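You operate a simulated robot arm through the tools that you are given. There is no shell and no other tool. Be economical: measure what you need, move in short steps, check, and stop when the job is done.

Carry out the task below with a simulated robot arm. There is one attempt and no reset: what you move stays moved.

## Task
Take the orange compass on the top of the long table and put it away on the work end of the timber table. Take the small grey mug on the top of the long table and put it away on the ledge of the cups bay. Switch the tray switch on. Take the grey bottle on the top of the sideboard and put it away on the left shelf under the kitchen counter. Put the banknotes on the top of the sideboard away on the till end of the counter. Take the light green bottle and leave it on the power tray. Take the purple pad and put it on the end shelf under the counter. Put the white bottle on the end shelf under the counter away on the far end of the window bench. Open the beige box lid. Do these in any order. Set down upright: small grey mug, grey bottle, light green bottle, white bottle.

It is judged by the outcome, as a careful person would: the job done as asked, and still so three seconds after it is handed in. It fails if anything else is knocked over, pushed out of place, dropped, spilled or broken. Lids that push on must go on centred and level and be pressed home; caps that screw on are set level and turned clockwise until they are tight.

## Robot
A 7-joint arm with a two-finger parallel gripper on a trunk, on a base that drives. Base frame: it is fixed to the floor where the robot stands at the start and does not move with it; the origin is under the middle of the robot, x ahead of it, y to its left, z up; the surface under the hand at the start is at about z = 860. Units: mm, degrees, N and s.
With the tool pointing down near the work surface it reaches from about 280 to 720 mm from the robot's upright axis, wherever it stands. Its first joint turns from -166.0 to 166.0 degrees. Places, roughly: banknotes [5750, 4000, 750]; beige box lid [-1700, 0, 800]; end shelf under the counter [6700, 1700, 400]; far end of the window bench [8500, -3200, 800]; grey bottle [5750, 4250, 1000]; ledge of the cups bay (25x69 cm) [2280, -5260, 920]; left shelf under the kitchen counter [8200, -5200, 300]; light green bottle [5500, 4250, 1000]; orange compass [500, -250, 750]; power tray (35x24 cm) [6180, 4160, 820]; purple pad [6500, 4000, 750]; small grey mug [250, -500, 1000]; till end of the counter [6600, 400, 900]; tray switch [6100, 4000, 700]; white bottle [6750, 1750, 500]; work end of the timber table [5000, -3800, 800]. Payload 3.43 kg.
The TCP is the grasp point between the finger pads, 34 mm short of the fingertips. In the tool frame z runs along the fingers and y along their closing line. The gripper opens to 128 mm. The fingers are 24 mm wide and 12 mm thick; the gripper's body (48 by 130 mm) begins 96 mm behind the TCP.
Orientation is that of the tool frame in the base frame, as a unit quaternion [w, x, y, z]. With the fingers straight down and closing along the base's y, the tool's x points along the base's -x, its y along +y and its z along -z.

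## Interface
- The arm moves only by the tool send_rows. Its argument "increments" is a list of rows, each an object (a shift or turn left out is 0, a gripper value left out holds the last) with "xyz": the shift along the tool's x, y, z in units of 250 mm (1.0 is 250 mm), a list of three; "delta_rot": the turn, a rotation vector about the tool's x, y, z in units of 120 degrees (1.0 is 120 degrees), a list of three; "jaw": the finger opening in mm, from 0 to 128. In form: [{"xyz": [x, y, z], "delta_rot": [rx, ry, rz], "jaw": jaw}, ...]. A call has 1 to 20 rows; each row is the pose to reach, as a shift and turn from the pose commanded when the call began, along the tool's axes at that moment. A call with a number of a shift or a turn outside -1 to 1 is refused whole. Each row takes 0.2 s and may step no farther than 50 mm and 8.6 degrees from the row before; otherwise, or with a gripper value out of range, the whole call is refused. Where a pose cannot be reached the arm comes as near as it can. A force on the tool above 40 N (or 10 N above the force at the start of the call, whichever is more), or a blocked arm, ends the call early, and 0.2 s more pass. The fingers move at their own pace (about 108 mm/s each) and stop on an object; they squeeze with about 38 N. The grip force told is the motor's: it shows also when the fingers shut on nothing. Time passes only in rows, and 0.2 s behind the last, so rows that repeat a pose let the fingers close. It gives the time, the measured TCP pose, the force on the tool (base axes), the opening and the grip force at its end, in the units of the frame above (readings bear some noise), with the torque about the TCP (base axes, N m) and any sound that the robot's microphone picked up, and new pictures: "show" is both (left out), scene, wrist or none.
- Cameras (640 x 400 px; columns grow to the right, rows downward): "scene" is now at [-43.2, 66.3, 1438.2]; the picture's right is [-0.83, -0.56, 0.00], its down [-0.36, 0.52, -0.78] and it looks along [0.44, -0.64, -0.63] (base axes); focal length 290 px, centre (320, 200). "wrist" rides on the gripper at [76, -11, -160] in the tool frame; the picture's right is [0.15, 0.99, 0.00], its down [-0.88, 0.13, -0.46] and it looks along [-0.45, 0.07, 0.89] (tool axes); focal length 234 px, centre (320, 200). There is no depth. A picture from a camera that has moved, and an enlarged one, comes with that camera's place and axes in the base frame and with its lens.
- lift_body(by): slides the trunk up (or, below 0, down) by that many mm; the arm and the scene camera ride with it, the base frame stays. It gives what a move gives, with no picture.
- drive_base(legs): drives the robot by 1 to 6 legs, each [ahead, left, turn to the left] in mm, mm and degrees, along the robot's own axes; the way and the turn of a leg run together, so that a leg with both is an arc; at most 1500 mm and 180 degrees a leg. The arm and the cameras ride along, it lands a little off, and it stops where it bumps. It gives what a move gives, and a new picture of the scene camera.
- aim_head(pan, tilt): turns the head with the scene camera to pan (to the left, within 86 degrees either way) and tilt (down, from -29 to 69), counted from straight ahead of the robot. It gives what a move gives, and a new picture of the scene camera.
- inspect(camera, box): a new picture of the part [left, top, right, bottom] of that camera's present view, enlarged. It takes no simulated time.
- job_done(): hands the job in; it is judged then, once.

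Work in short steps. Places have to be worked out from the pictures, the camera data and where the tool is seen: move nearer, look again, correct. Check each grasp and each placing, and mend what went wrong. You have 483 turns and 360 pictures in all, those below and enlarged ones among them. Open the gripper and draw the arm clear of the work before you hand the job in, unless the task says otherwise; then end with one line.

The tools are called by a JSON object that holds its "method" and its "body". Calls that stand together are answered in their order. send_rows: Moves the arm, as the interface text tells. Its arguments: {"type":"object","properties":{"increments":{"type":"array"},"show":{"type":"string","enum":["both","scene","wrist","none"]}},"required":["increments"]} The other tools are called the same way: lift_body (by) slides the trunk up or down; drive_base (legs) drives the base; aim_head (pan, tilt) turns the head that bears the scene camera; inspect (camera, box) takes an enlarged picture of a part of a camera's view; job_done () hands the job in.

At the start:

```text
time_s: 0.0
position: [200.5, -372.7, 1144.4]
tcp_rot: [-0.001, 0.0, 1.0, 0.0]
contact_force: [0.3, 0.4, 0.2]
ft_torque: [0.03, 0.0, -0.01]
gripper_width: 128.1
finger_force: 0.0
trunk travel left (down, up): [-150.0, 174.0]
robot x, y, heading: [-3.8, 3.7, 0.3]
head pan, tilt: [-55.6, 39.2]
```

scene: 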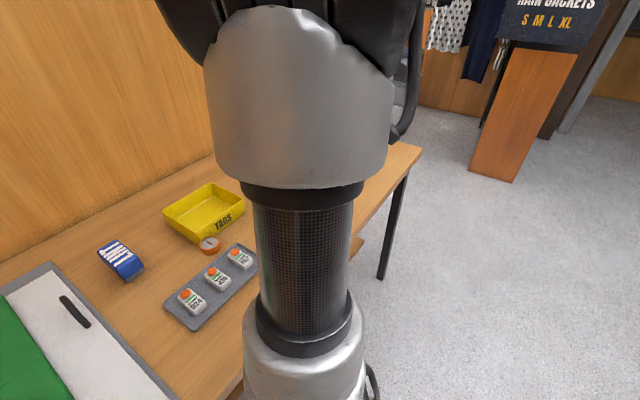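
wrist: 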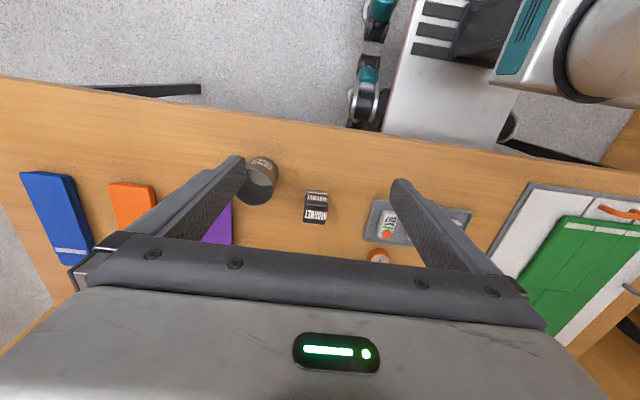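

I start by looking at the room to get the layout: the arm hides part of the scene view, so I aim the head straight ahead and left.

{"method": "aim_head", "body": {"pan": 0, "tilt": 15}}

{"method": "aim_head", "body": {"pan": 80, "tilt": 15}}

{"method": "aim_head", "body": {"pan": -86, "tilt": 15}}

{"method": "inspect", "body": {"camera": "wrist", "box": [100, 100, 500, 350]}}

```text
time_s: 1.2
position: [201.4, -372.1, 1143.9]
tcp_rot: [0.0, 0.0, 1.0, 0.0]
contact_force: [0.5, -0.2, 0.0]
ft_torque: [0.0, 0.0, 0.0]
gripper_width: 128.1
finger_force: 0.0
trunk travel left (down, up): [-150.0, 174.0]
robot x, y, heading: [-1.5, -0.2, 0.1]
head pan, tilt: [0.0, 15.0]
camera scene: at [1.9, 136.8, 1476.5], right [0.0, -1.0, 0.0], down [-0.26, 0.0, -0.97], along [0.97, 0.0, -0.26], focal length 290 px, centre (320, 200)
```

scene: 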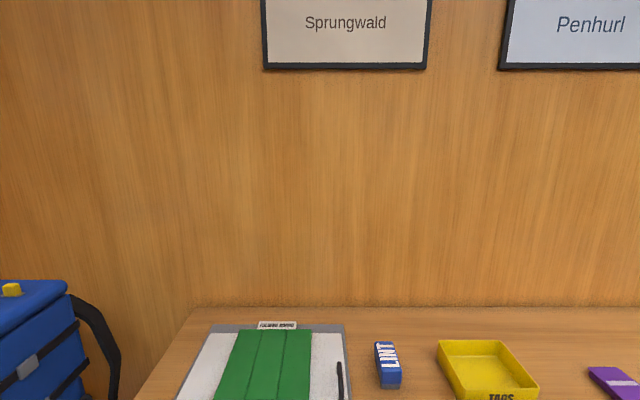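

```text
time_s: 2.8
position: [201.0, -373.1, 1144.4]
tcp_rot: [-0.001, 0.0, 1.0, 0.0]
contact_force: [-0.9, 0.1, -0.1]
ft_torque: [-0.01, 0.01, 0.03]
gripper_width: 127.9
finger_force: 0.1
trunk travel left (down, up): [-150.0, 174.0]
robot x, y, heading: [0.2, 2.7, 0.0]
head pan, tilt: [80.0, 15.0]
camera scene: at [-75.2, 228.9, 1476.6], right [0.98, -0.17, 0.0], down [-0.05, -0.25, -0.97], along [0.17, 0.95, -0.26], focal length 290 px, centre (320, 200)
```

scene: 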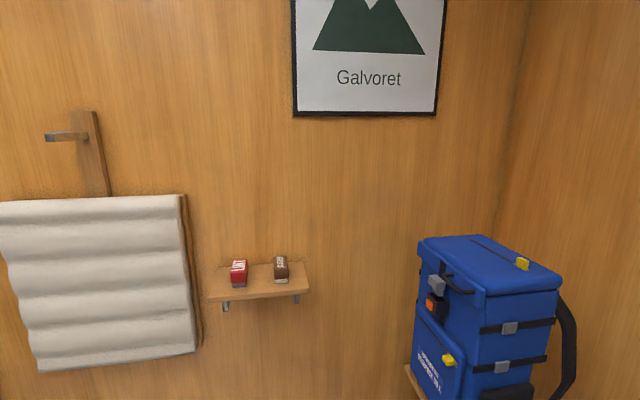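

```text
time_s: 5.3
position: [201.0, -372.6, 1143.6]
tcp_rot: [0.0, 0.0, 1.0, 0.0]
contact_force: [0.9, 0.9, -0.1]
ft_torque: [0.01, 0.0, 0.03]
gripper_width: 127.9
finger_force: 0.1
trunk travel left (down, up): [-150.0, 174.0]
robot x, y, heading: [0.3, 2.6, -0.1]
head pan, tilt: [-85.9, 15.0]
camera scene: at [-84.9, 43.7, 1476.6], right [-1.0, -0.07, 0.0], down [-0.02, 0.26, -0.97], along [0.07, -0.96, -0.26], focal length 290 px, centre (320, 200)
```

scene: 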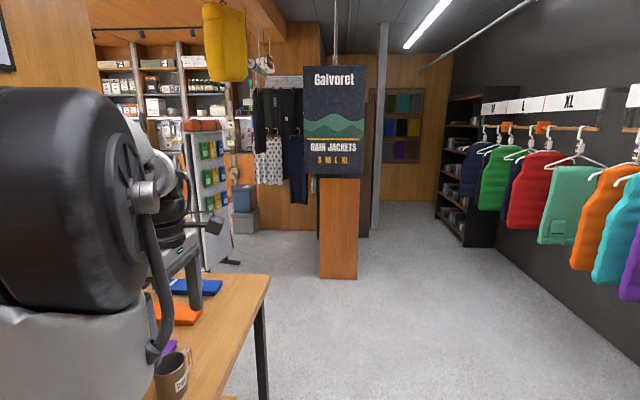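

```text
1.60 times, centred on (300, 225) of wrist
camera zoom: at [126.0, -384.2, 1304.1], right [-0.15, 0.99, 0.0], down [0.88, 0.13, 0.46], along [0.45, 0.07, -0.89], focal length 375 px, centre (352, 160)
```

zoom: 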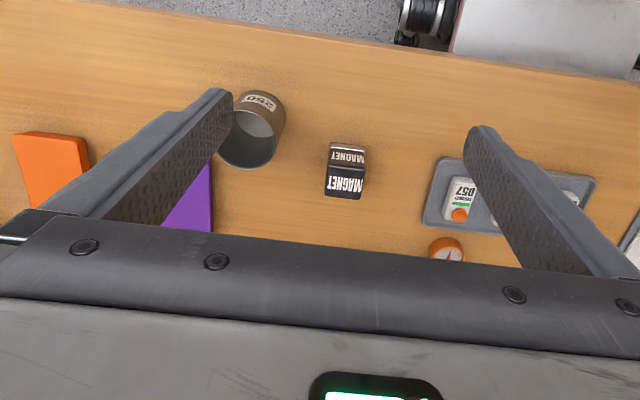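

The way out is towards -y. I look at the mug more closely first: an enlarged scene view of the lower left.

{"method": "aim_head", "body": {"pan": -80, "tilt": 45}}

```text
time_s: 6.3
position: [201.6, -372.7, 1145.2]
tcp_rot: [0.0, 0.0, 1.0, 0.0]
contact_force: [-0.1, -0.2, 0.5]
ft_torque: [-0.02, -0.01, 0.0]
gripper_width: 128.2
finger_force: 0.0
trunk travel left (down, up): [-150.0, 174.0]
robot x, y, heading: [-0.5, -2.5, -0.1]
head pan, tilt: [-80.0, 45.0]
camera scene: at [-77.4, 56.8, 1429.8], right [-0.98, -0.17, 0.0], down [-0.12, 0.7, -0.71], along [0.12, -0.7, -0.71], focal length 290 px, centre (320, 200)
```

scene: 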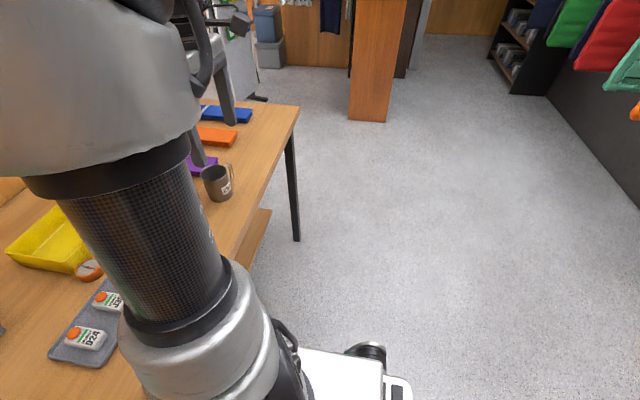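

The mug stands near (300,-472), handle pointing away towards -y/-x. Before choosing the grasp I zoom on the cups bay shelves seen in the distance.

{"method": "aim_head", "body": {"pan": -75, "tilt": 8}}

{"method": "inspect", "body": {"camera": "scene", "box": [160, 40, 480, 240]}}

```text
time_s: 7.3
position: [202.3, -372.8, 1145.0]
tcp_rot: [0.0, 0.0, 1.0, 0.0]
contact_force: [-0.5, -0.2, -0.4]
ft_torque: [0.0, 0.04, 0.04]
gripper_width: 128.0
finger_force: 0.1
trunk travel left (down, up): [-150.0, 174.0]
robot x, y, heading: [1.0, 4.1, -0.1]
head pan, tilt: [-75.0, 8.0]
camera scene: at [-67.5, 47.4, 1487.9], right [-0.97, -0.26, 0.0], down [-0.04, 0.14, -0.99], along [0.26, -0.96, -0.14], focal length 290 px, centre (320, 200)
```

scene: 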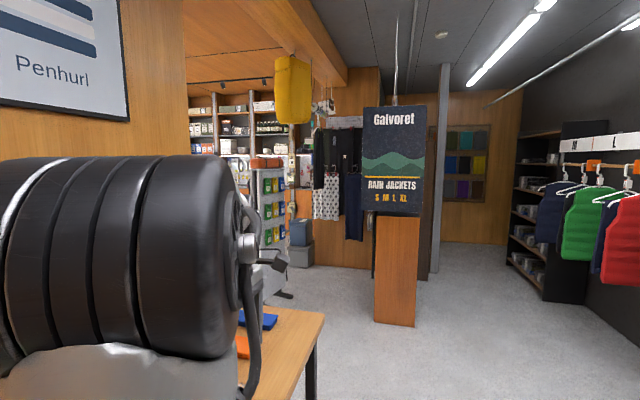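

```text
2.00 times, centred on (320, 140) of scene
camera zoom: at [-67.5, 47.4, 1487.9], right [-0.97, -0.26, 0.0], down [-0.04, 0.14, -0.99], along [0.26, -0.96, -0.14], focal length 579 px, centre (320, 320)
```

zoom: 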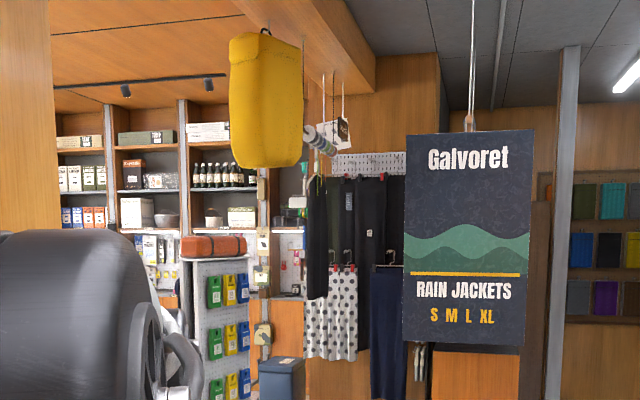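

Cups bay is in the shelving at the far left beyond the wall end. I'll drive round the table's end with an empty hand to learn the layout of the bay before choosing the grasp.

{"method": "drive_base", "body": {"legs": [[-450, 0, 0], [0, 0, -90], [1500, 0, 0], [250, 0, 0], [0, 0, 60]]}}

{"method": "aim_head", "body": {"pan": 0, "tilt": 15}}

{"method": "aim_head", "body": {"pan": 50, "tilt": 15}}

```text
time_s: 25.0
position: [-428.5, -2159.6, 1144.6]
tcp_rot: [0.0, 0.253, 0.967, 0.0]
contact_force: [-0.3, -0.9, 0.1]
ft_torque: [0.0, -0.01, -0.01]
gripper_width: 128.1
finger_force: 0.0
trunk travel left (down, up): [-150.0, 174.0]
robot x, y, heading: [-420.6, -1736.2, -29.3]
head pan, tilt: [-75.0, 8.0]
camera scene: at [-455.4, -1663.8, 1487.9], right [-0.97, 0.25, 0.0], down [0.03, 0.13, -0.99], along [-0.25, -0.96, -0.14], focal length 290 px, centre (320, 200)
```

scene: 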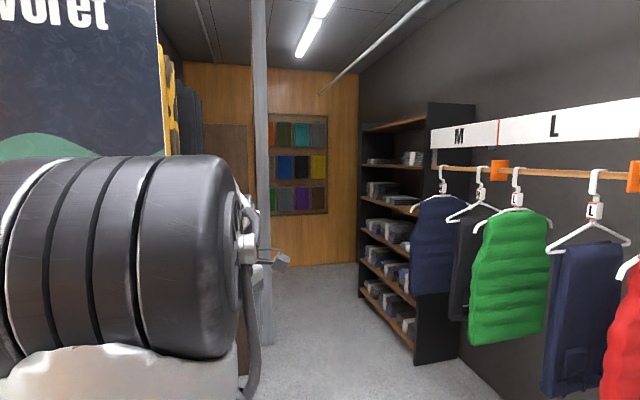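

```text
time_s: 26.4
position: [-428.5, -2161.4, 1144.2]
tcp_rot: [0.0, 0.253, 0.967, 0.0]
contact_force: [-0.5, -0.4, 0.0]
ft_torque: [-0.03, 0.0, 0.04]
gripper_width: 128.1
finger_force: 0.0
trunk travel left (down, up): [-150.0, 174.0]
robot x, y, heading: [-420.4, -1737.4, -29.4]
head pan, tilt: [0.0, 15.0]
camera scene: at [-351.1, -1619.9, 1476.6], right [-0.49, -0.87, 0.0], down [-0.23, 0.13, -0.97], along [0.84, -0.47, -0.26], focal length 290 px, centre (320, 200)
```

scene: 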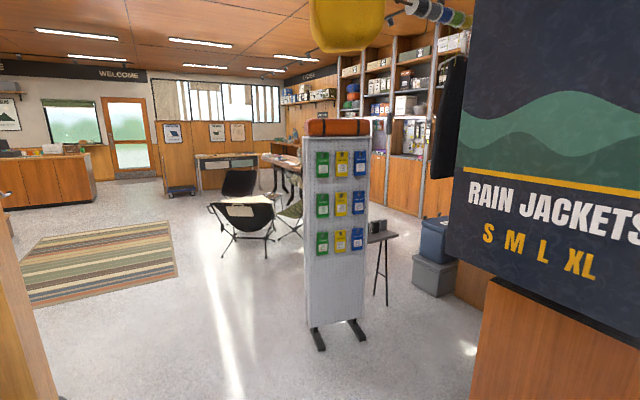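

```text
time_s: 27.6
position: [-429.0, -2160.7, 1144.8]
tcp_rot: [0.001, 0.253, 0.968, -0.001]
contact_force: [0.8, 0.0, -0.2]
ft_torque: [-0.02, 0.02, 0.01]
gripper_width: 128.2
finger_force: 0.0
trunk travel left (down, up): [-150.0, 174.0]
robot x, y, heading: [-419.8, -1734.5, -29.2]
head pan, tilt: [50.0, 15.0]
camera scene: at [-345.1, -1541.2, 1476.6], right [0.35, -0.94, 0.0], down [-0.24, -0.09, -0.97], along [0.9, 0.34, -0.26], focal length 290 px, centre (320, 200)
```

scene: 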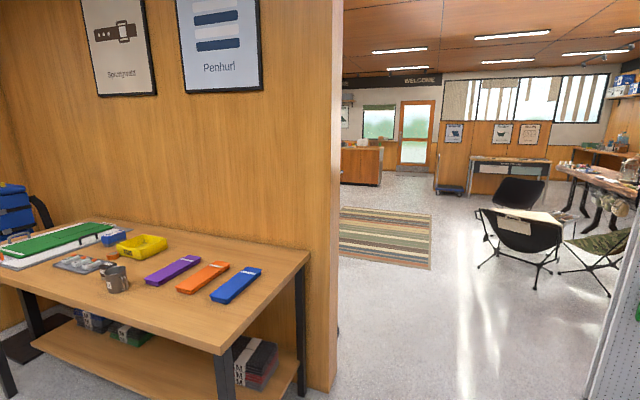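

I can see the whole shop now. I drive on to the corner past the table, then look at the cups bay and the space between stand and chairs.

{"method": "drive_base", "body": {"legs": [[0, 0, 29.3], [1400, 0, 0], [0, 0, -60]]}}

{"method": "aim_head", "body": {"pan": 15, "tilt": 20}}

```text
time_s: 38.9
position: [753.9, -2094.5, 1144.5]
tcp_rot: [-0.001, 0.505, 0.863, 0.001]
contact_force: [-0.5, -0.4, 0.1]
ft_torque: [-0.02, 0.0, 0.02]
gripper_width: 128.0
finger_force: 0.1
trunk travel left (down, up): [-150.0, 174.0]
robot x, y, heading: [978.0, -1735.7, -60.5]
head pan, tilt: [50.0, 15.0]
camera scene: at [1149.2, -1610.5, 1476.6], right [-0.19, -0.98, 0.0], down [-0.25, 0.05, -0.97], along [0.95, -0.18, -0.26], focal length 290 px, centre (320, 200)
```

scene: 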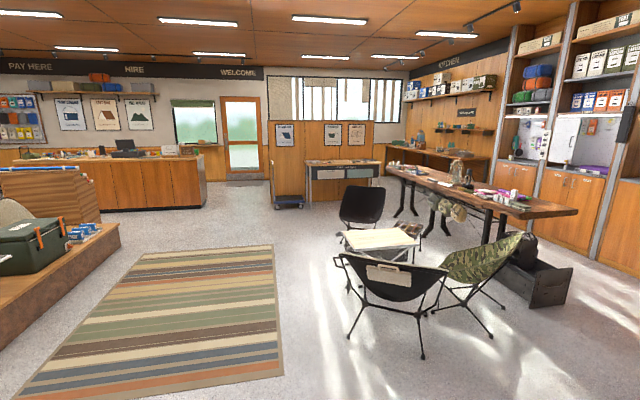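

```text
time_s: 39.9
position: [755.0, -2095.3, 1144.3]
tcp_rot: [-0.001, 0.505, 0.863, -0.001]
contact_force: [0.1, -0.4, 0.1]
ft_torque: [0.01, -0.03, 0.0]
gripper_width: 127.7
finger_force: 0.0
trunk travel left (down, up): [-150.0, 174.0]
robot x, y, heading: [978.7, -1735.1, -60.6]
head pan, tilt: [15.0, 20.0]
camera scene: at [1122.5, -1659.8, 1468.4], right [-0.72, -0.7, 0.0], down [-0.24, 0.24, -0.94], along [0.66, -0.67, -0.34], focal length 290 px, centre (320, 200)
```

scene: 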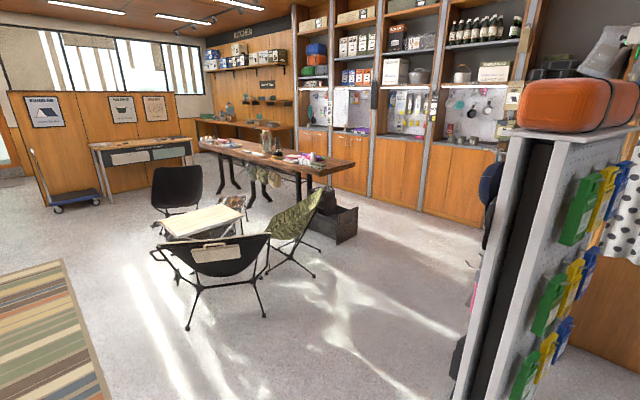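

The bay (around column 465, row 146) looks tall; I zoom to confirm.

{"method": "inspect", "body": {"camera": "scene", "box": [380, 40, 560, 153]}}

{"method": "inspect", "body": {"camera": "scene", "box": [180, 100, 400, 237]}}

```text
3.54 times, centred on (470, 96) of scene
camera zoom: at [1122.5, -1659.8, 1468.4], right [-0.72, -0.7, 0.0], down [-0.24, 0.24, -0.94], along [0.66, -0.67, -0.34], focal length 1025 px, centre (-211, 566)
```

zoom: 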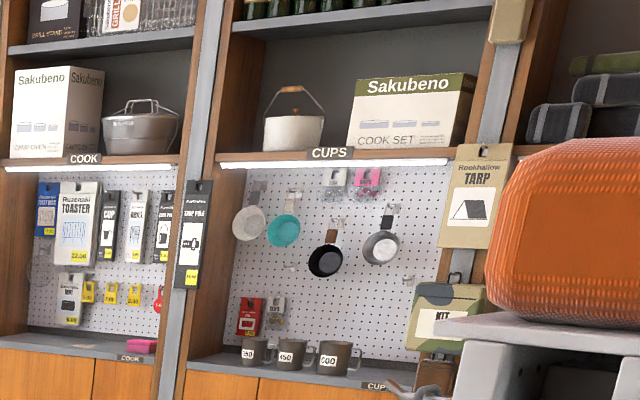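

```text
2.91 times, centred on (290, 168) of scene
camera zoom: at [1122.5, -1659.8, 1468.4], right [-0.72, -0.7, 0.0], down [-0.24, 0.24, -0.94], along [0.66, -0.67, -0.34], focal length 842 px, centre (407, 292)
```

zoom: 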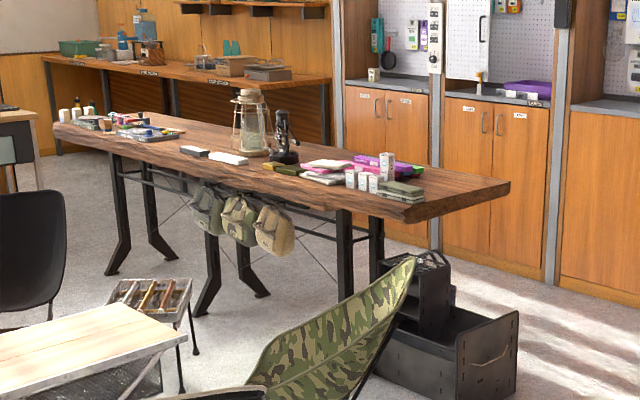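

The cups bay is about 450 mm tall with three mugs at its left; right half free. The timber table's far end looks usable. I return to the long table for the mug.

{"method": "drive_base", "body": {"legs": [[0, 0, 60.6], [-1400, 0, 0], [0, 1285, 0], [290, 0, 0]]}}

{"method": "aim_head", "body": {"pan": 0, "tilt": 50}}

```text
time_s: 63.4
position: [54.0, -839.3, 1144.4]
tcp_rot: [0.0, 0.008, 1.0, 0.0]
contact_force: [-0.4, -0.7, -0.3]
ft_torque: [0.0, -0.03, 0.01]
gripper_width: 128.1
finger_force: 0.1
trunk travel left (down, up): [-150.0, 174.0]
robot x, y, heading: [-140.9, -463.5, -1.1]
head pan, tilt: [15.0, 20.0]
camera scene: at [-139.9, -301.7, 1468.4], right [0.24, -0.97, 0.0], down [-0.33, -0.08, -0.94], along [0.91, 0.23, -0.34], focal length 290 px, centre (320, 200)
```

scene: 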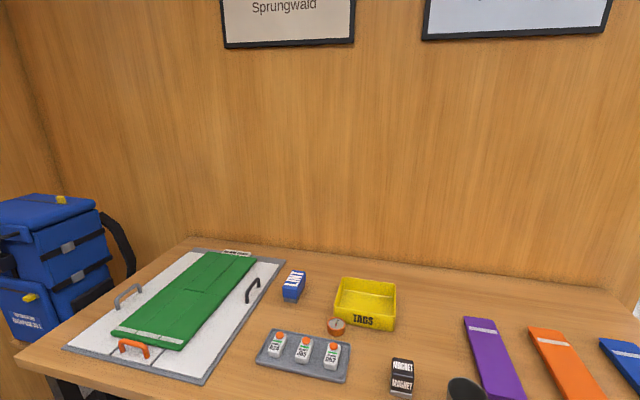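

```text
time_s: 64.3
position: [53.4, -838.4, 1144.4]
tcp_rot: [0.0, 0.007, 1.0, 0.0]
contact_force: [0.1, -0.1, 0.0]
ft_torque: [0.02, 0.0, 0.01]
gripper_width: 128.0
finger_force: 0.2
trunk travel left (down, up): [-150.0, 174.0]
robot x, y, heading: [-140.5, -462.3, -0.9]
head pan, tilt: [0.0, 50.0]
camera scene: at [-153.2, -325.6, 1422.9], right [-0.02, -1.0, 0.0], down [-0.77, 0.01, -0.64], along [0.64, -0.01, -0.77], focal length 290 px, centre (320, 200)
```

scene: 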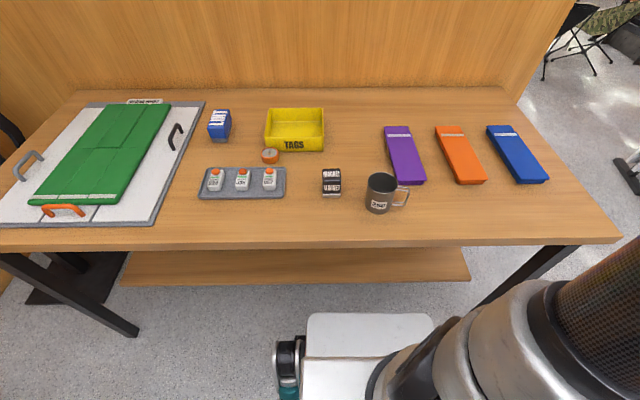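

The mug's handle points to -y, body centre about (296,-474). I'll swing the hand over it, turning the tool −90° so the fingers close along x, clear of the handle.

{"method": "send_rows", "body": {"increments": [{"xyz": [-0.06, 0.1, 0], "delta_rot": [0, 0, -0.068]}, {"xyz": [-0.12, 0.2, 0], "delta_rot": [0, 0, -0.136]}, {"xyz": [-0.18, 0.3, 0], "delta_rot": [0, 0, -0.204]}, {"xyz": [-0.25, 0.4, 0], "delta_rot": [0, 0, -0.272]}, {"xyz": [-0.33, 0.5, 0], "delta_rot": [0, 0, -0.34]}, {"xyz": [-0.41, 0.6, 0], "delta_rot": [0, 0, -0.408]}, {"xyz": [-0.5, 0.7, 0], "delta_rot": [0, 0, -0.476]}, {"xyz": [-0.58, 0.78, 0], "delta_rot": [0, 0, -0.544]}, {"xyz": [-0.65, 0.86, 0], "delta_rot": [0, 0, -0.612]}, {"xyz": [-0.72, 0.93, 0], "delta_rot": [0, 0, -0.68]}, {"xyz": [-0.8, 1.0, 0], "delta_rot": [0, 0, -0.743]}], "show": "scene"}}

```text
time_s: 66.7
position: [257.8, -593.6, 1143.2]
tcp_rot: [0.0, -0.696, 0.718, 0.0]
contact_force: [0.2, -1.0, 0.1]
ft_torque: [0.02, -0.03, 0.0]
gripper_width: 127.8
finger_force: 0.0
trunk travel left (down, up): [-150.0, 174.0]
robot x, y, heading: [-139.4, -463.3, -0.9]
head pan, tilt: [0.0, 50.0]
camera scene: at [-153.3, -325.7, 1422.8], right [-0.02, -1.0, 0.0], down [-0.77, 0.01, -0.64], along [0.64, -0.01, -0.77], focal length 290 px, centre (320, 200)
```

scene: 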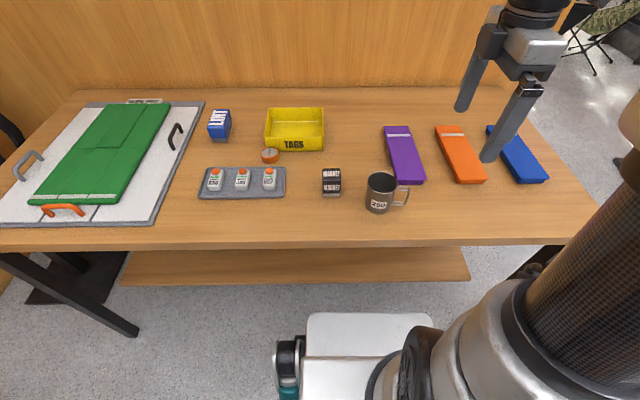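

Tool x now points to −y, tool y to −x. I move above the mug and down to z≈1000 and check with the wrist camera.

{"method": "send_rows", "body": {"increments": [{"xyz": [-0.16, -0.046, 0]}, {"xyz": [-0.32, -0.092, 0]}, {"xyz": [-0.484, -0.137, 0]}, {"xyz": [-0.484, -0.137, 0.19]}, {"xyz": [-0.484, -0.137, 0.38]}, {"xyz": [-0.484, -0.137, 0.57]}]}}

```text
time_s: 68.1
position: [298.3, -470.0, 1001.0]
tcp_rot: [0.001, -0.696, 0.718, -0.001]
contact_force: [-0.9, 0.6, 0.7]
ft_torque: [0.01, 0.0, 0.01]
gripper_width: 127.9
finger_force: 0.1
trunk travel left (down, up): [-150.0, 174.0]
robot x, y, heading: [-140.8, -464.3, -0.8]
head pan, tilt: [0.0, 50.0]
camera scene: at [-153.2, -325.6, 1422.9], right [-0.02, -1.0, 0.0], down [-0.77, 0.01, -0.64], along [0.64, -0.01, -0.77], focal length 290 px, centre (320, 200)
camera wrist: at [307.5, -546.1, 1160.4], right [-0.99, -0.12, 0.0], down [-0.1, 0.88, 0.46], along [-0.05, 0.45, -0.89], focal length 234 px, centre (320, 200)
```

scene: 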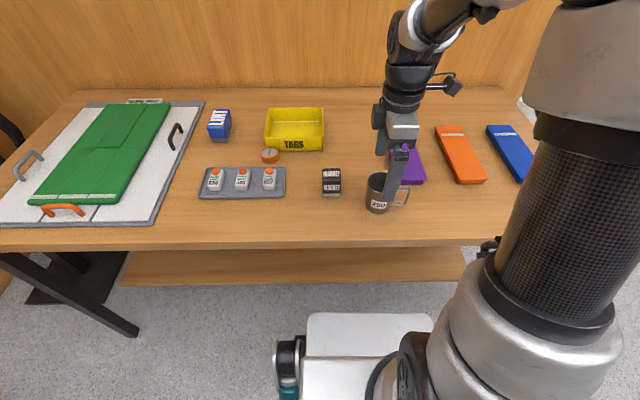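
wrist: 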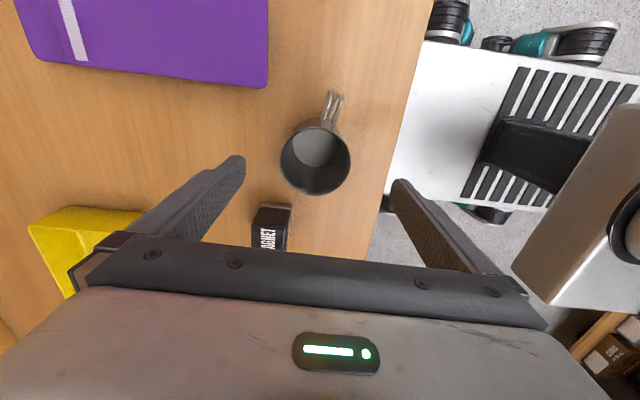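

Mug centre by both cameras about (301,-474). I lower to z≈918 and close.

{"method": "send_rows", "body": {"increments": [{"xyz": [0.016, -0.012, 0.17]}, {"xyz": [0.016, -0.012, 0.33]}, {"xyz": [0.016, -0.012, 0.33], "jaw": 60}, {"xyz": [0.016, -0.012, 0.33], "jaw": 60}, {"xyz": [0.016, -0.012, 0.33], "jaw": 50}, {"xyz": [0.016, -0.012, 0.33], "jaw": 50}]}}

```text
time_s: 69.5
position: [298.8, -476.2, 918.9]
tcp_rot: [0.0, -0.696, 0.718, 0.0]
contact_force: [0.0, 0.4, -0.2]
ft_torque: [0.01, 0.01, 0.0]
gripper_width: 68.0
finger_force: 37.8
trunk travel left (down, up): [-150.0, 174.0]
robot x, y, heading: [-139.7, -461.7, -0.7]
head pan, tilt: [0.0, 50.0]
camera scene: at [-153.2, -325.6, 1422.8], right [-0.02, -1.0, 0.0], down [-0.77, 0.01, -0.64], along [0.64, -0.01, -0.77], focal length 290 px, centre (320, 200)
camera wrist: at [309.1, -552.1, 1078.6], right [-0.99, -0.12, 0.0], down [-0.1, 0.88, 0.46], along [-0.05, 0.45, -0.89], focal length 234 px, centre (320, 200)
```

scene: 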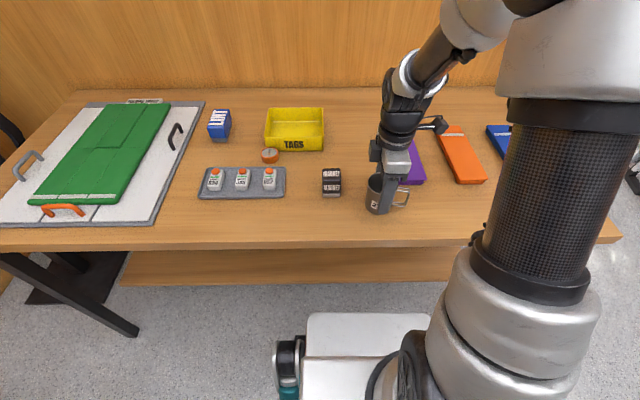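
wrist: 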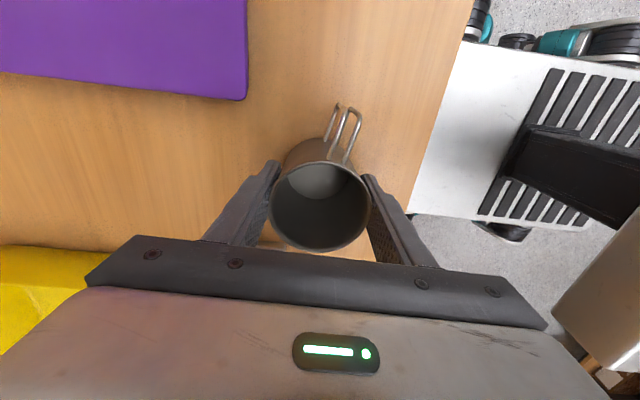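

Grip is firm at 68 mm. I lift 200 mm and pull the hand closer to the robot for driving.

{"method": "send_rows", "body": {"increments": [{"xyz": [0, 0, -0.15]}, {"xyz": [0, 0, -0.33]}, {"xyz": [0, 0, -0.52]}, {"xyz": [0, 0, -0.7]}, {"xyz": [0, 0.15, -0.8]}, {"xyz": [0, 0.3, -0.8]}, {"xyz": [0, 0.4, -0.8]}], "show": "wrist"}}

{"method": "drive_base", "body": {"legs": [[-280, 0, 0], [0, -1270, 0], [1400, 0, 0], [0, 0, -45]]}}

{"method": "aim_head", "body": {"pan": 0, "tilt": 30}}

```text
time_s: 71.1
position: [194.1, -473.0, 1119.3]
tcp_rot: [0.0, -0.696, 0.718, 0.0]
contact_force: [0.0, 0.3, 0.2]
ft_torque: [0.01, 0.01, 0.02]
gripper_width: 67.7
finger_force: 38.2
trunk travel left (down, up): [-150.0, 174.0]
robot x, y, heading: [-143.8, -463.6, -0.7]
head pan, tilt: [0.0, 50.0]
camera wrist: at [204.4, -549.6, 1278.8], right [-0.99, -0.12, 0.0], down [-0.1, 0.88, 0.46], along [-0.05, 0.45, -0.89], focal length 234 px, centre (320, 200)
```

wrist: 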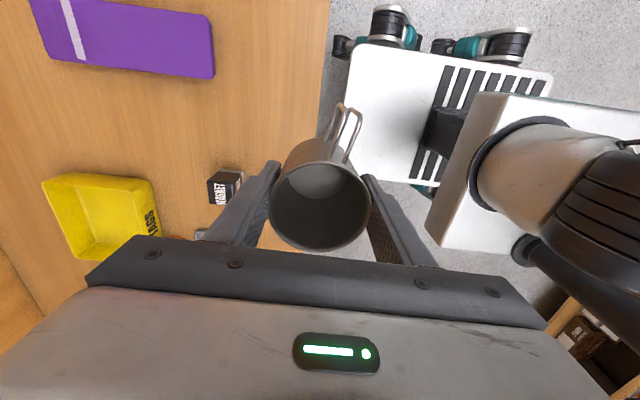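

```text
time_s: 93.7
position: [1189.5, -2009.1, 1119.4]
tcp_rot: [0.0, -0.357, 0.934, -0.001]
contact_force: [-0.7, 0.5, -0.7]
ft_torque: [-0.03, -0.01, 0.02]
gripper_width: 67.0
finger_force: 37.9
trunk travel left (down, up): [-150.0, 174.0]
robot x, y, heading: [965.0, -1758.5, -47.4]
head pan, tilt: [0.0, 50.0]
camera scene: at [1058.8, -1657.4, 1422.8], right [-0.74, -0.68, 0.0], down [-0.52, 0.56, -0.64], along [0.44, -0.47, -0.77], focal length 290 px, centre (320, 200)
```

scene: 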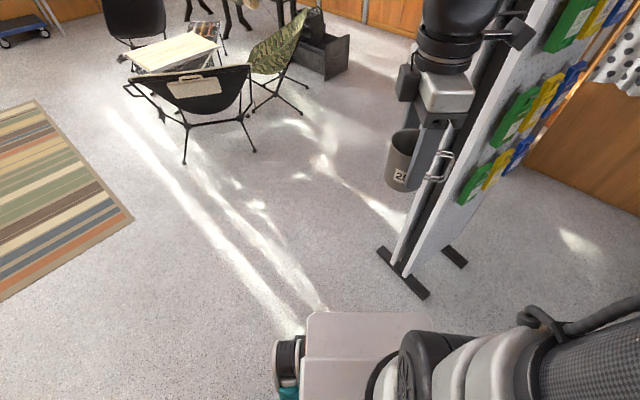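

```text
time_s: 94.5
position: [1189.9, -2009.6, 1118.3]
tcp_rot: [0.0, -0.357, 0.934, 0.0]
contact_force: [0.5, 0.0, -0.9]
ft_torque: [0.02, 0.01, 0.01]
gripper_width: 67.4
finger_force: 37.9
trunk travel left (down, up): [-150.0, 174.0]
robot x, y, heading: [966.6, -1759.8, -47.4]
head pan, tilt: [0.0, 30.0]
camera scene: at [1067.9, -1667.2, 1452.3], right [-0.74, -0.68, 0.0], down [-0.34, 0.37, -0.87], along [0.59, -0.64, -0.5], focal length 290 px, centre (320, 200)
```

scene: 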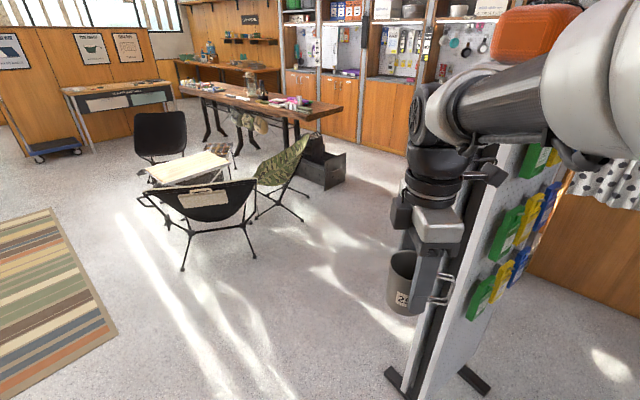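

The stand is at x 1050–1350, chairs from x≈2770; the corridor at x≈2100 is free. I drive there and on towards the cups bay.

{"method": "drive_base", "body": {"legs": [[0, 0, 47.4], [1150, 0, 0], [0, 0, -90], [1500, 0, 0], [900, 0, 0]]}}

{"method": "aim_head", "body": {"pan": 0, "tilt": 40}}

```text
time_s: 117.8
position: [2118.9, -4493.4, 1119.7]
tcp_rot: [-0.001, 0.007, 1.0, -0.001]
contact_force: [-0.2, 0.5, -1.6]
ft_torque: [0.04, -0.01, 0.01]
gripper_width: 67.0
finger_force: 38.0
trunk travel left (down, up): [-150.0, 174.0]
robot x, y, heading: [2124.6, -4155.6, -90.3]
head pan, tilt: [0.0, 30.0]
camera scene: at [2263.1, -4161.1, 1452.3], right [-1.0, 0.0, 0.0], down [0.0, 0.5, -0.87], along [0.0, -0.87, -0.5], focal length 290 px, centre (320, 200)
```

scene: 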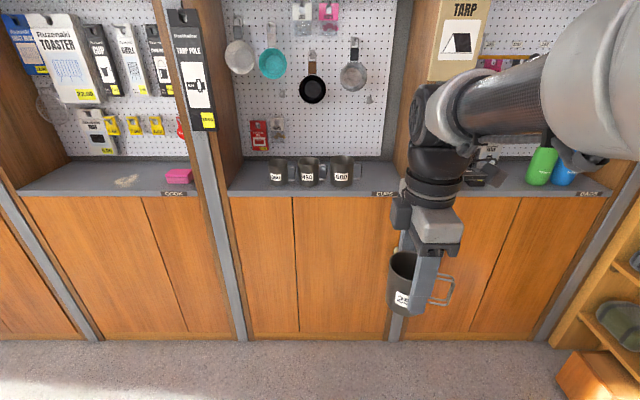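

```text
time_s: 118.6
position: [2119.9, -4492.8, 1119.1]
tcp_rot: [0.001, 0.007, 1.0, -0.001]
contact_force: [-0.5, 1.0, -0.9]
ft_torque: [0.0, -0.02, -0.03]
gripper_width: 67.1
finger_force: 37.6
trunk travel left (down, up): [-150.0, 174.0]
robot x, y, heading: [2123.5, -4156.0, -90.1]
head pan, tilt: [0.0, 40.0]
camera scene: at [2263.1, -4155.7, 1437.0], right [-1.0, 0.0, 0.0], down [0.0, 0.64, -0.77], along [0.0, -0.77, -0.64], focal length 290 px, centre (320, 200)
```

scene: 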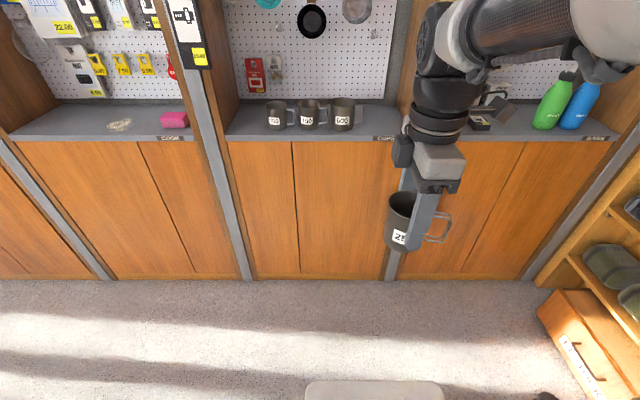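

I zoom on the ledge to measure the free space right of the 600 mug.

{"method": "inspect", "body": {"camera": "scene", "box": [215, 60, 415, 185]}}

```text
3.20 times, centred on (315, 122) of scene
camera zoom: at [2263.1, -4155.7, 1437.0], right [-1.0, 0.0, 0.0], down [0.0, 0.64, -0.77], along [0.0, -0.77, -0.64], focal length 926 px, centre (336, 448)
```

zoom: 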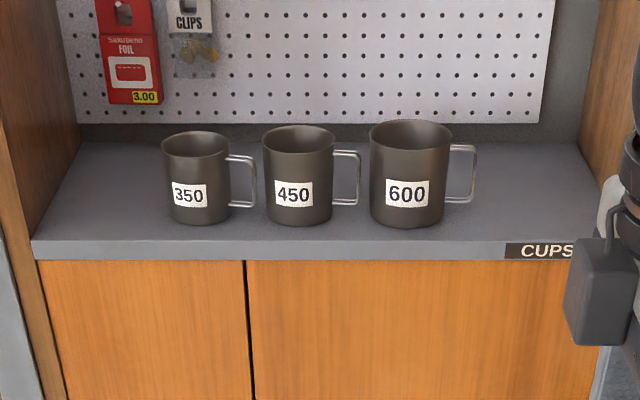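

Left of the 350 mug there's about 150 mm free between it and the side panel, and the row rises 350–450–600, so the 250 mug suits the left end. I move closer and to the left so the spot (x≈2560) is straight ahead.

{"method": "drive_base", "body": {"legs": [[470, 0, 0], [0, 435, 0]]}}

{"method": "aim_head", "body": {"pan": 0, "tilt": 50}}

```text
time_s: 125.6
position: [2550.9, -4953.2, 1119.7]
tcp_rot: [0.0, 0.007, 1.0, 0.0]
contact_force: [-0.2, 0.2, -1.1]
ft_torque: [0.0, 0.01, -0.02]
gripper_width: 66.9
finger_force: 37.7
trunk travel left (down, up): [-150.0, 174.0]
robot x, y, heading: [2555.7, -4615.3, -90.0]
head pan, tilt: [0.0, 40.0]
camera scene: at [2694.2, -4615.7, 1437.0], right [-1.0, 0.0, 0.0], down [0.0, 0.64, -0.77], along [0.0, -0.77, -0.64], focal length 290 px, centre (320, 200)
```

scene: 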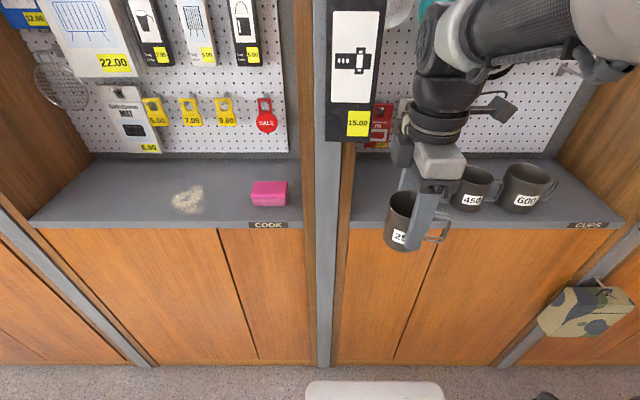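

```text
time_s: 126.3
position: [2550.3, -4953.8, 1119.7]
tcp_rot: [0.0, 0.007, 1.0, 0.0]
contact_force: [0.5, -0.2, -1.0]
ft_torque: [0.03, -0.02, -0.01]
gripper_width: 66.9
finger_force: 38.5
trunk travel left (down, up): [-150.0, 174.0]
robot x, y, heading: [2556.6, -4614.4, -89.9]
head pan, tilt: [0.0, 50.0]
camera scene: at [2694.2, -4607.8, 1422.9], right [-1.0, 0.0, 0.0], down [0.0, 0.77, -0.64], along [0.0, -0.64, -0.77], focal length 290 px, centre (320, 200)
```

scene: 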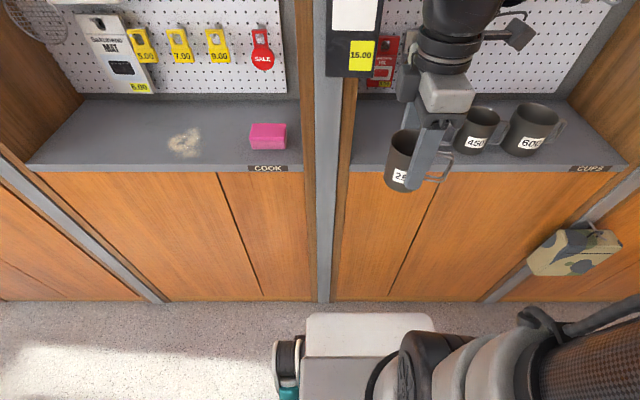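

The hanging TARP POLE pack on the left post sticks into the bay opening. I shift right 300 mm so the arm can reach in diagonally, and re-measure the pack from the new viewpoint.

{"method": "drive_base", "body": {"legs": [[0, -300, 0]]}}

{"method": "aim_head", "body": {"pan": 12, "tilt": 30}}

```text
time_s: 129.8
position: [2251.2, -4954.1, 1119.0]
tcp_rot: [0.0, 0.007, 1.0, 0.0]
contact_force: [0.1, 0.5, -0.5]
ft_torque: [0.03, 0.0, -0.01]
gripper_width: 66.7
finger_force: 38.3
trunk travel left (down, up): [-150.0, 174.0]
robot x, y, heading: [2258.0, -4615.2, -90.0]
head pan, tilt: [0.0, 50.0]
camera scene: at [2394.4, -4607.9, 1422.8], right [-1.0, 0.0, 0.0], down [0.0, 0.77, -0.64], along [0.0, -0.64, -0.77], focal length 290 px, centre (320, 200)
```

scene: 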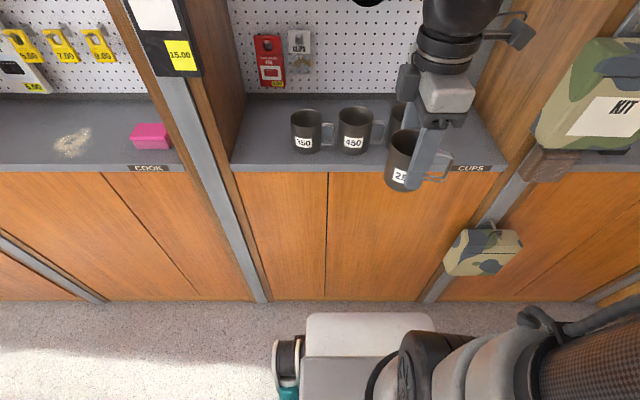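

```text
time_s: 130.6
position: [2251.5, -4953.8, 1119.7]
tcp_rot: [0.0, 0.008, 1.0, 0.0]
contact_force: [0.2, 0.0, -0.8]
ft_torque: [-0.01, 0.02, -0.03]
gripper_width: 67.0
finger_force: 38.3
trunk travel left (down, up): [-150.0, 174.0]
robot x, y, heading: [2257.5, -4620.6, -90.1]
head pan, tilt: [12.0, 30.0]
camera scene: at [2413.1, -4619.3, 1452.3], right [-0.98, -0.21, 0.0], down [-0.1, 0.49, -0.87], along [0.18, -0.85, -0.5], focal length 290 px, centre (320, 200)
```

scene: 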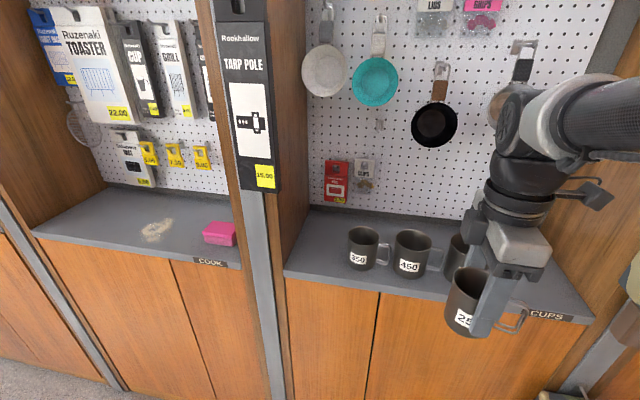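

The pack's edge is at x≈2596 from z 1174 up; target mug centre (2546,-5215), handle turned 30° to the front. I swing in through (2450,-4990) to (2496,-5150) at the present height.

{"method": "send_rows", "body": {"increments": [{"xyz": [-0.16, -0.026, 0], "delta_rot": [0, 0, 0.05]}, {"xyz": [-0.32, -0.052, 0], "delta_rot": [0, 0, 0.1]}, {"xyz": [-0.48, -0.08, 0], "delta_rot": [0, 0, 0.15]}, {"xyz": [-0.64, -0.11, 0], "delta_rot": [0, 0, 0.2]}, {"xyz": [-0.79, -0.132, 0], "delta_rot": [0, 0, 0.25]}, {"xyz": [-0.84, -0.3, 0], "delta_rot": [0, 0, 0.25]}, {"xyz": [-0.89, -0.46, 0], "delta_rot": [0, 0, 0.25]}, {"xyz": [-0.94, -0.62, 0], "delta_rot": [0, 0, 0.25]}, {"xyz": [-0.98, -0.768, 0], "delta_rot": [0, 0, 0.25]}]}}

```text
time_s: 132.6
position: [2493.8, -5150.7, 1118.4]
tcp_rot: [0.0, 0.265, 0.964, 0.0]
contact_force: [-0.9, 0.6, 0.2]
ft_torque: [-0.01, 0.0, 0.0]
gripper_width: 66.8
finger_force: 38.1
trunk travel left (down, up): [-150.0, 174.0]
robot x, y, heading: [2255.7, -4622.0, -90.0]
head pan, tilt: [12.0, 30.0]
camera scene: at [2413.2, -4619.3, 1452.3], right [-0.98, -0.21, 0.0], down [-0.1, 0.49, -0.87], along [0.18, -0.85, -0.5], focal length 290 px, centre (320, 200)
camera wrist: at [2424.7, -5122.6, 1278.0], right [0.38, 0.92, 0.0], down [0.82, -0.34, 0.46], along [0.42, -0.17, -0.89], focal length 234 px, centre (320, 200)
```

scene: 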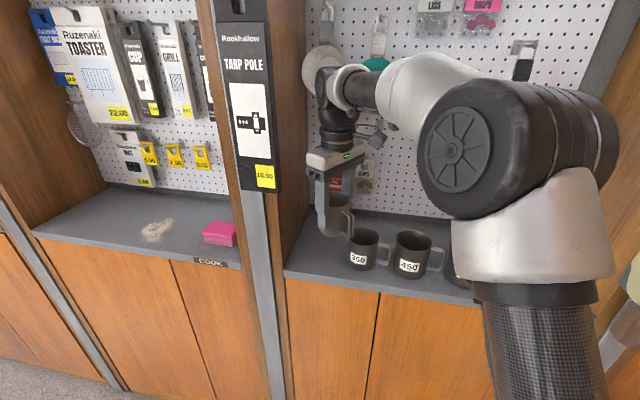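
wrist: 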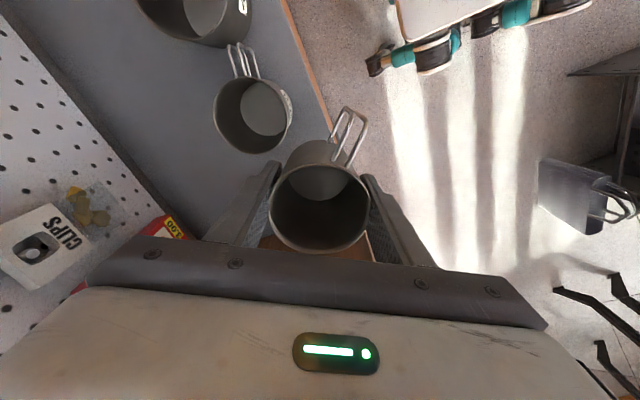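

All clear so far; the 350 mug's left edge is confirmed at x≈2468. I move to (2546,-5207) and lower 100 mm.

{"method": "send_rows", "body": {"increments": [{"xyz": [-0.15, -0.045, 0]}, {"xyz": [-0.295, -0.09, 0]}, {"xyz": [-0.295, -0.09, 0.13]}, {"xyz": [-0.295, -0.09, 0.27]}, {"xyz": [-0.295, -0.09, 0.4]}]}}

```text
time_s: 133.8
position: [2545.4, -5208.3, 1017.9]
tcp_rot: [0.001, 0.266, 0.964, -0.001]
contact_force: [0.2, -0.1, -0.1]
ft_torque: [-0.02, -0.02, 0.0]
gripper_width: 66.5
finger_force: 37.8
trunk travel left (down, up): [-150.0, 174.0]
robot x, y, heading: [2255.1, -4618.5, -90.1]
head pan, tilt: [12.0, 30.0]
camera scene: at [2413.2, -4619.4, 1452.4], right [-0.98, -0.21, 0.0], down [-0.1, 0.49, -0.87], along [0.18, -0.85, -0.5], focal length 290 px, centre (320, 200)
camera wrist: at [2474.9, -5179.0, 1177.1], right [0.38, 0.92, 0.0], down [0.82, -0.34, 0.46], along [0.42, -0.17, -0.89], focal length 234 px, centre (320, 200)
```

scene: 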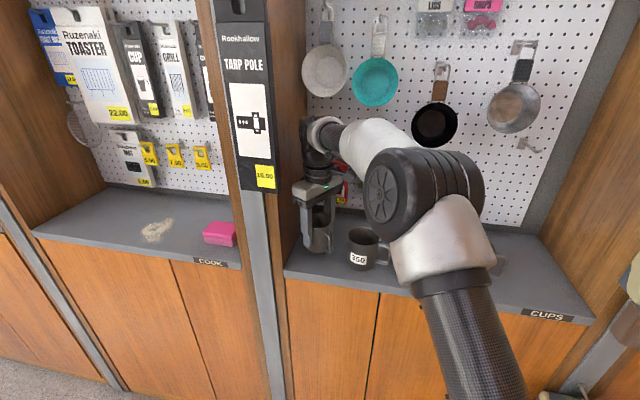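
wrist: 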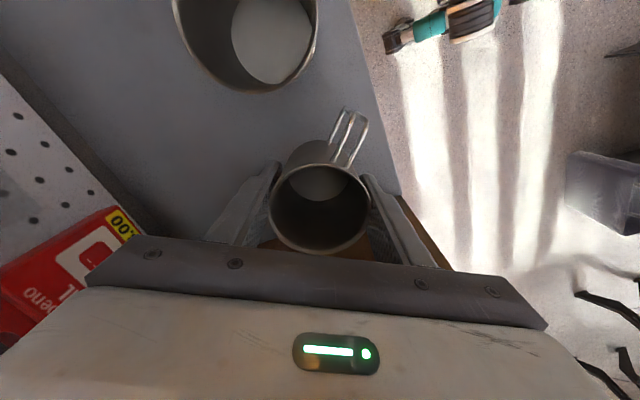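

Good clearance around. I lower to just above the ledge, then creep.

{"method": "send_rows", "body": {"increments": [{"xyz": [0, 0, 0.05]}, {"xyz": [0, 0, 0.1]}, {"xyz": [0, 0, 0.13]}, {"xyz": [0, 0, 0.14]}, {"xyz": [0, 0, 0.146]}], "show": "none"}}

```text
time_s: 135.0
position: [2546.0, -5207.0, 986.7]
tcp_rot: [0.003, 0.267, 0.964, -0.004]
contact_force: [0.0, -4.2, 25.8]
ft_torque: [0.2, 0.2, 0.03]
gripper_width: 67.1
finger_force: 38.3
trunk travel left (down, up): [-150.0, 174.0]
robot x, y, heading: [2254.6, -4620.9, -90.0]
head pan, tilt: [12.0, 30.0]
```

Contact with 26 N: the mug stands on the ledge. I relax the push and open to 88 mm.

{"method": "send_rows", "body": {"increments": [{"xyz": [0, 0, -0.014]}, {"xyz": [0, 0, -0.014], "jaw": 76}, {"xyz": [0, 0, -0.014], "jaw": 88}, {"xyz": [0, 0, -0.014], "jaw": 88}]}}

```text
time_s: 136.0
position: [2545.5, -5206.5, 986.6]
tcp_rot: [0.0, 0.266, 0.964, 0.0]
contact_force: [0.5, -0.5, -0.3]
ft_torque: [0.01, -0.01, 0.0]
gripper_width: 88.1
finger_force: 0.1
trunk travel left (down, up): [-150.0, 174.0]
robot x, y, heading: [2252.2, -4621.5, -89.9]
head pan, tilt: [12.0, 30.0]
camera scene: at [2413.2, -4619.3, 1452.3], right [-0.98, -0.21, 0.0], down [-0.1, 0.49, -0.87], along [0.18, -0.85, -0.5], focal length 290 px, centre (320, 200)
camera wrist: at [2475.4, -5177.2, 1145.1], right [0.38, 0.92, 0.0], down [0.82, -0.34, 0.46], along [0.42, -0.17, -0.89], focal length 234 px, centre (320, 200)
```

scene: 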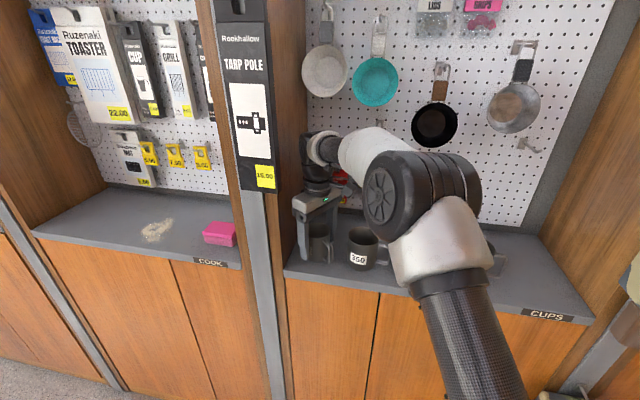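
wrist: 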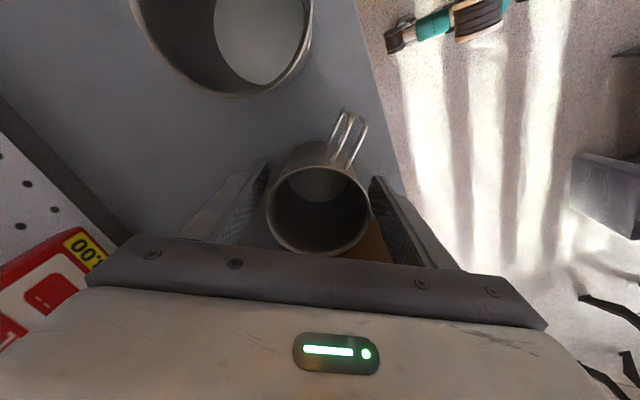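

Released and standing. I raise straight up 130 mm, then back out along the reversed way towards the robot.

{"method": "send_rows", "body": {"increments": [{"xyz": [0, 0, -0.12]}, {"xyz": [0, 0, -0.3]}, {"xyz": [0, 0, -0.48]}, {"xyz": [0, 0, -0.56]}, {"xyz": [0.15, 0.045, -0.56]}, {"xyz": [0.295, 0.09, -0.56]}, {"xyz": [0.41, 0.24, -0.56]}, {"xyz": [0.5, 0.4, -0.56]}, {"xyz": [0.6, 0.55, -0.56]}, {"xyz": [0.68, 0.7, -0.56]}], "show": "scene"}}

```text
time_s: 138.2
position: [2491.1, -4967.5, 1125.7]
tcp_rot: [0.0, 0.265, 0.964, 0.0]
contact_force: [0.2, -0.5, -0.2]
ft_torque: [-0.01, -0.03, 0.02]
gripper_width: 88.1
finger_force: 0.0
trunk travel left (down, up): [-150.0, 174.0]
robot x, y, heading: [2259.2, -4620.3, -89.9]
head pan, tilt: [12.0, 30.0]
camera scene: at [2413.1, -4619.4, 1452.4], right [-0.98, -0.21, 0.0], down [-0.1, 0.49, -0.87], along [0.18, -0.85, -0.5], focal length 290 px, centre (320, 200)
```

scene: 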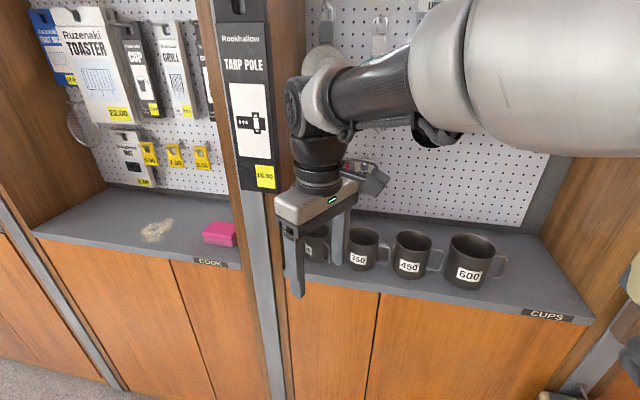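

The four mugs stand neatly in a row. I centre the arm and drive back to the long table for the compass.

{"method": "send_rows", "body": {"increments": [{"xyz": [0.14, -0.076, 0], "delta_rot": [0, 0, -0.042]}, {"xyz": [0.28, -0.153, 0], "delta_rot": [0, 0, -0.083]}, {"xyz": [0.41, -0.229, 0], "delta_rot": [0, 0, -0.125]}, {"xyz": [0.55, -0.305, 0], "delta_rot": [0, 0, -0.167]}, {"xyz": [0.69, -0.38, 0], "delta_rot": [0, 0, -0.208]}, {"xyz": [0.827, -0.458, 0], "delta_rot": [0, 0, -0.25]}], "show": "none"}}

{"method": "drive_base", "body": {"legs": [[-800, 0, 0], [0, -130, 0], [-1500, 0, 0], [-560, 0, 0], [0, 0, 90]]}}

```text
time_s: 139.6
position: [2253.5, -4961.6, 1127.8]
tcp_rot: [0.0, 0.006, 1.0, -0.001]
contact_force: [0.8, -0.5, 0.0]
ft_torque: [-0.02, 0.04, 0.0]
gripper_width: 88.2
finger_force: 0.0
trunk travel left (down, up): [-150.0, 174.0]
robot x, y, heading: [2255.1, -4615.9, -90.1]
head pan, tilt: [12.0, 30.0]
```

```text
time_s: 159.2
position: [2433.1, -1744.6, 1126.2]
tcp_rot: [0.0, 0.723, -0.69, -0.001]
contact_force: [0.0, 0.6, 0.0]
ft_torque: [0.04, 0.01, 0.0]
gripper_width: 88.0
finger_force: 0.0
trunk travel left (down, up): [-150.0, 174.0]
robot x, y, heading: [2088.8, -1765.7, 3.4]
head pan, tilt: [12.0, 30.0]
camera scene: at [2075.8, -1607.3, 1452.4], right [0.27, -0.96, 0.0], down [-0.48, -0.13, -0.87], along [0.83, 0.23, -0.5], focal length 290 px, centre (320, 200)
```

scene: 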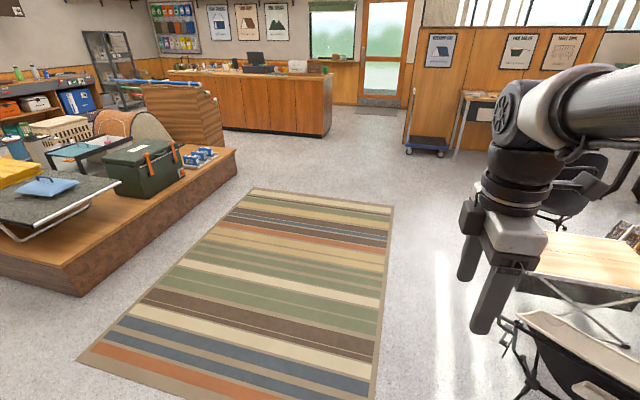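

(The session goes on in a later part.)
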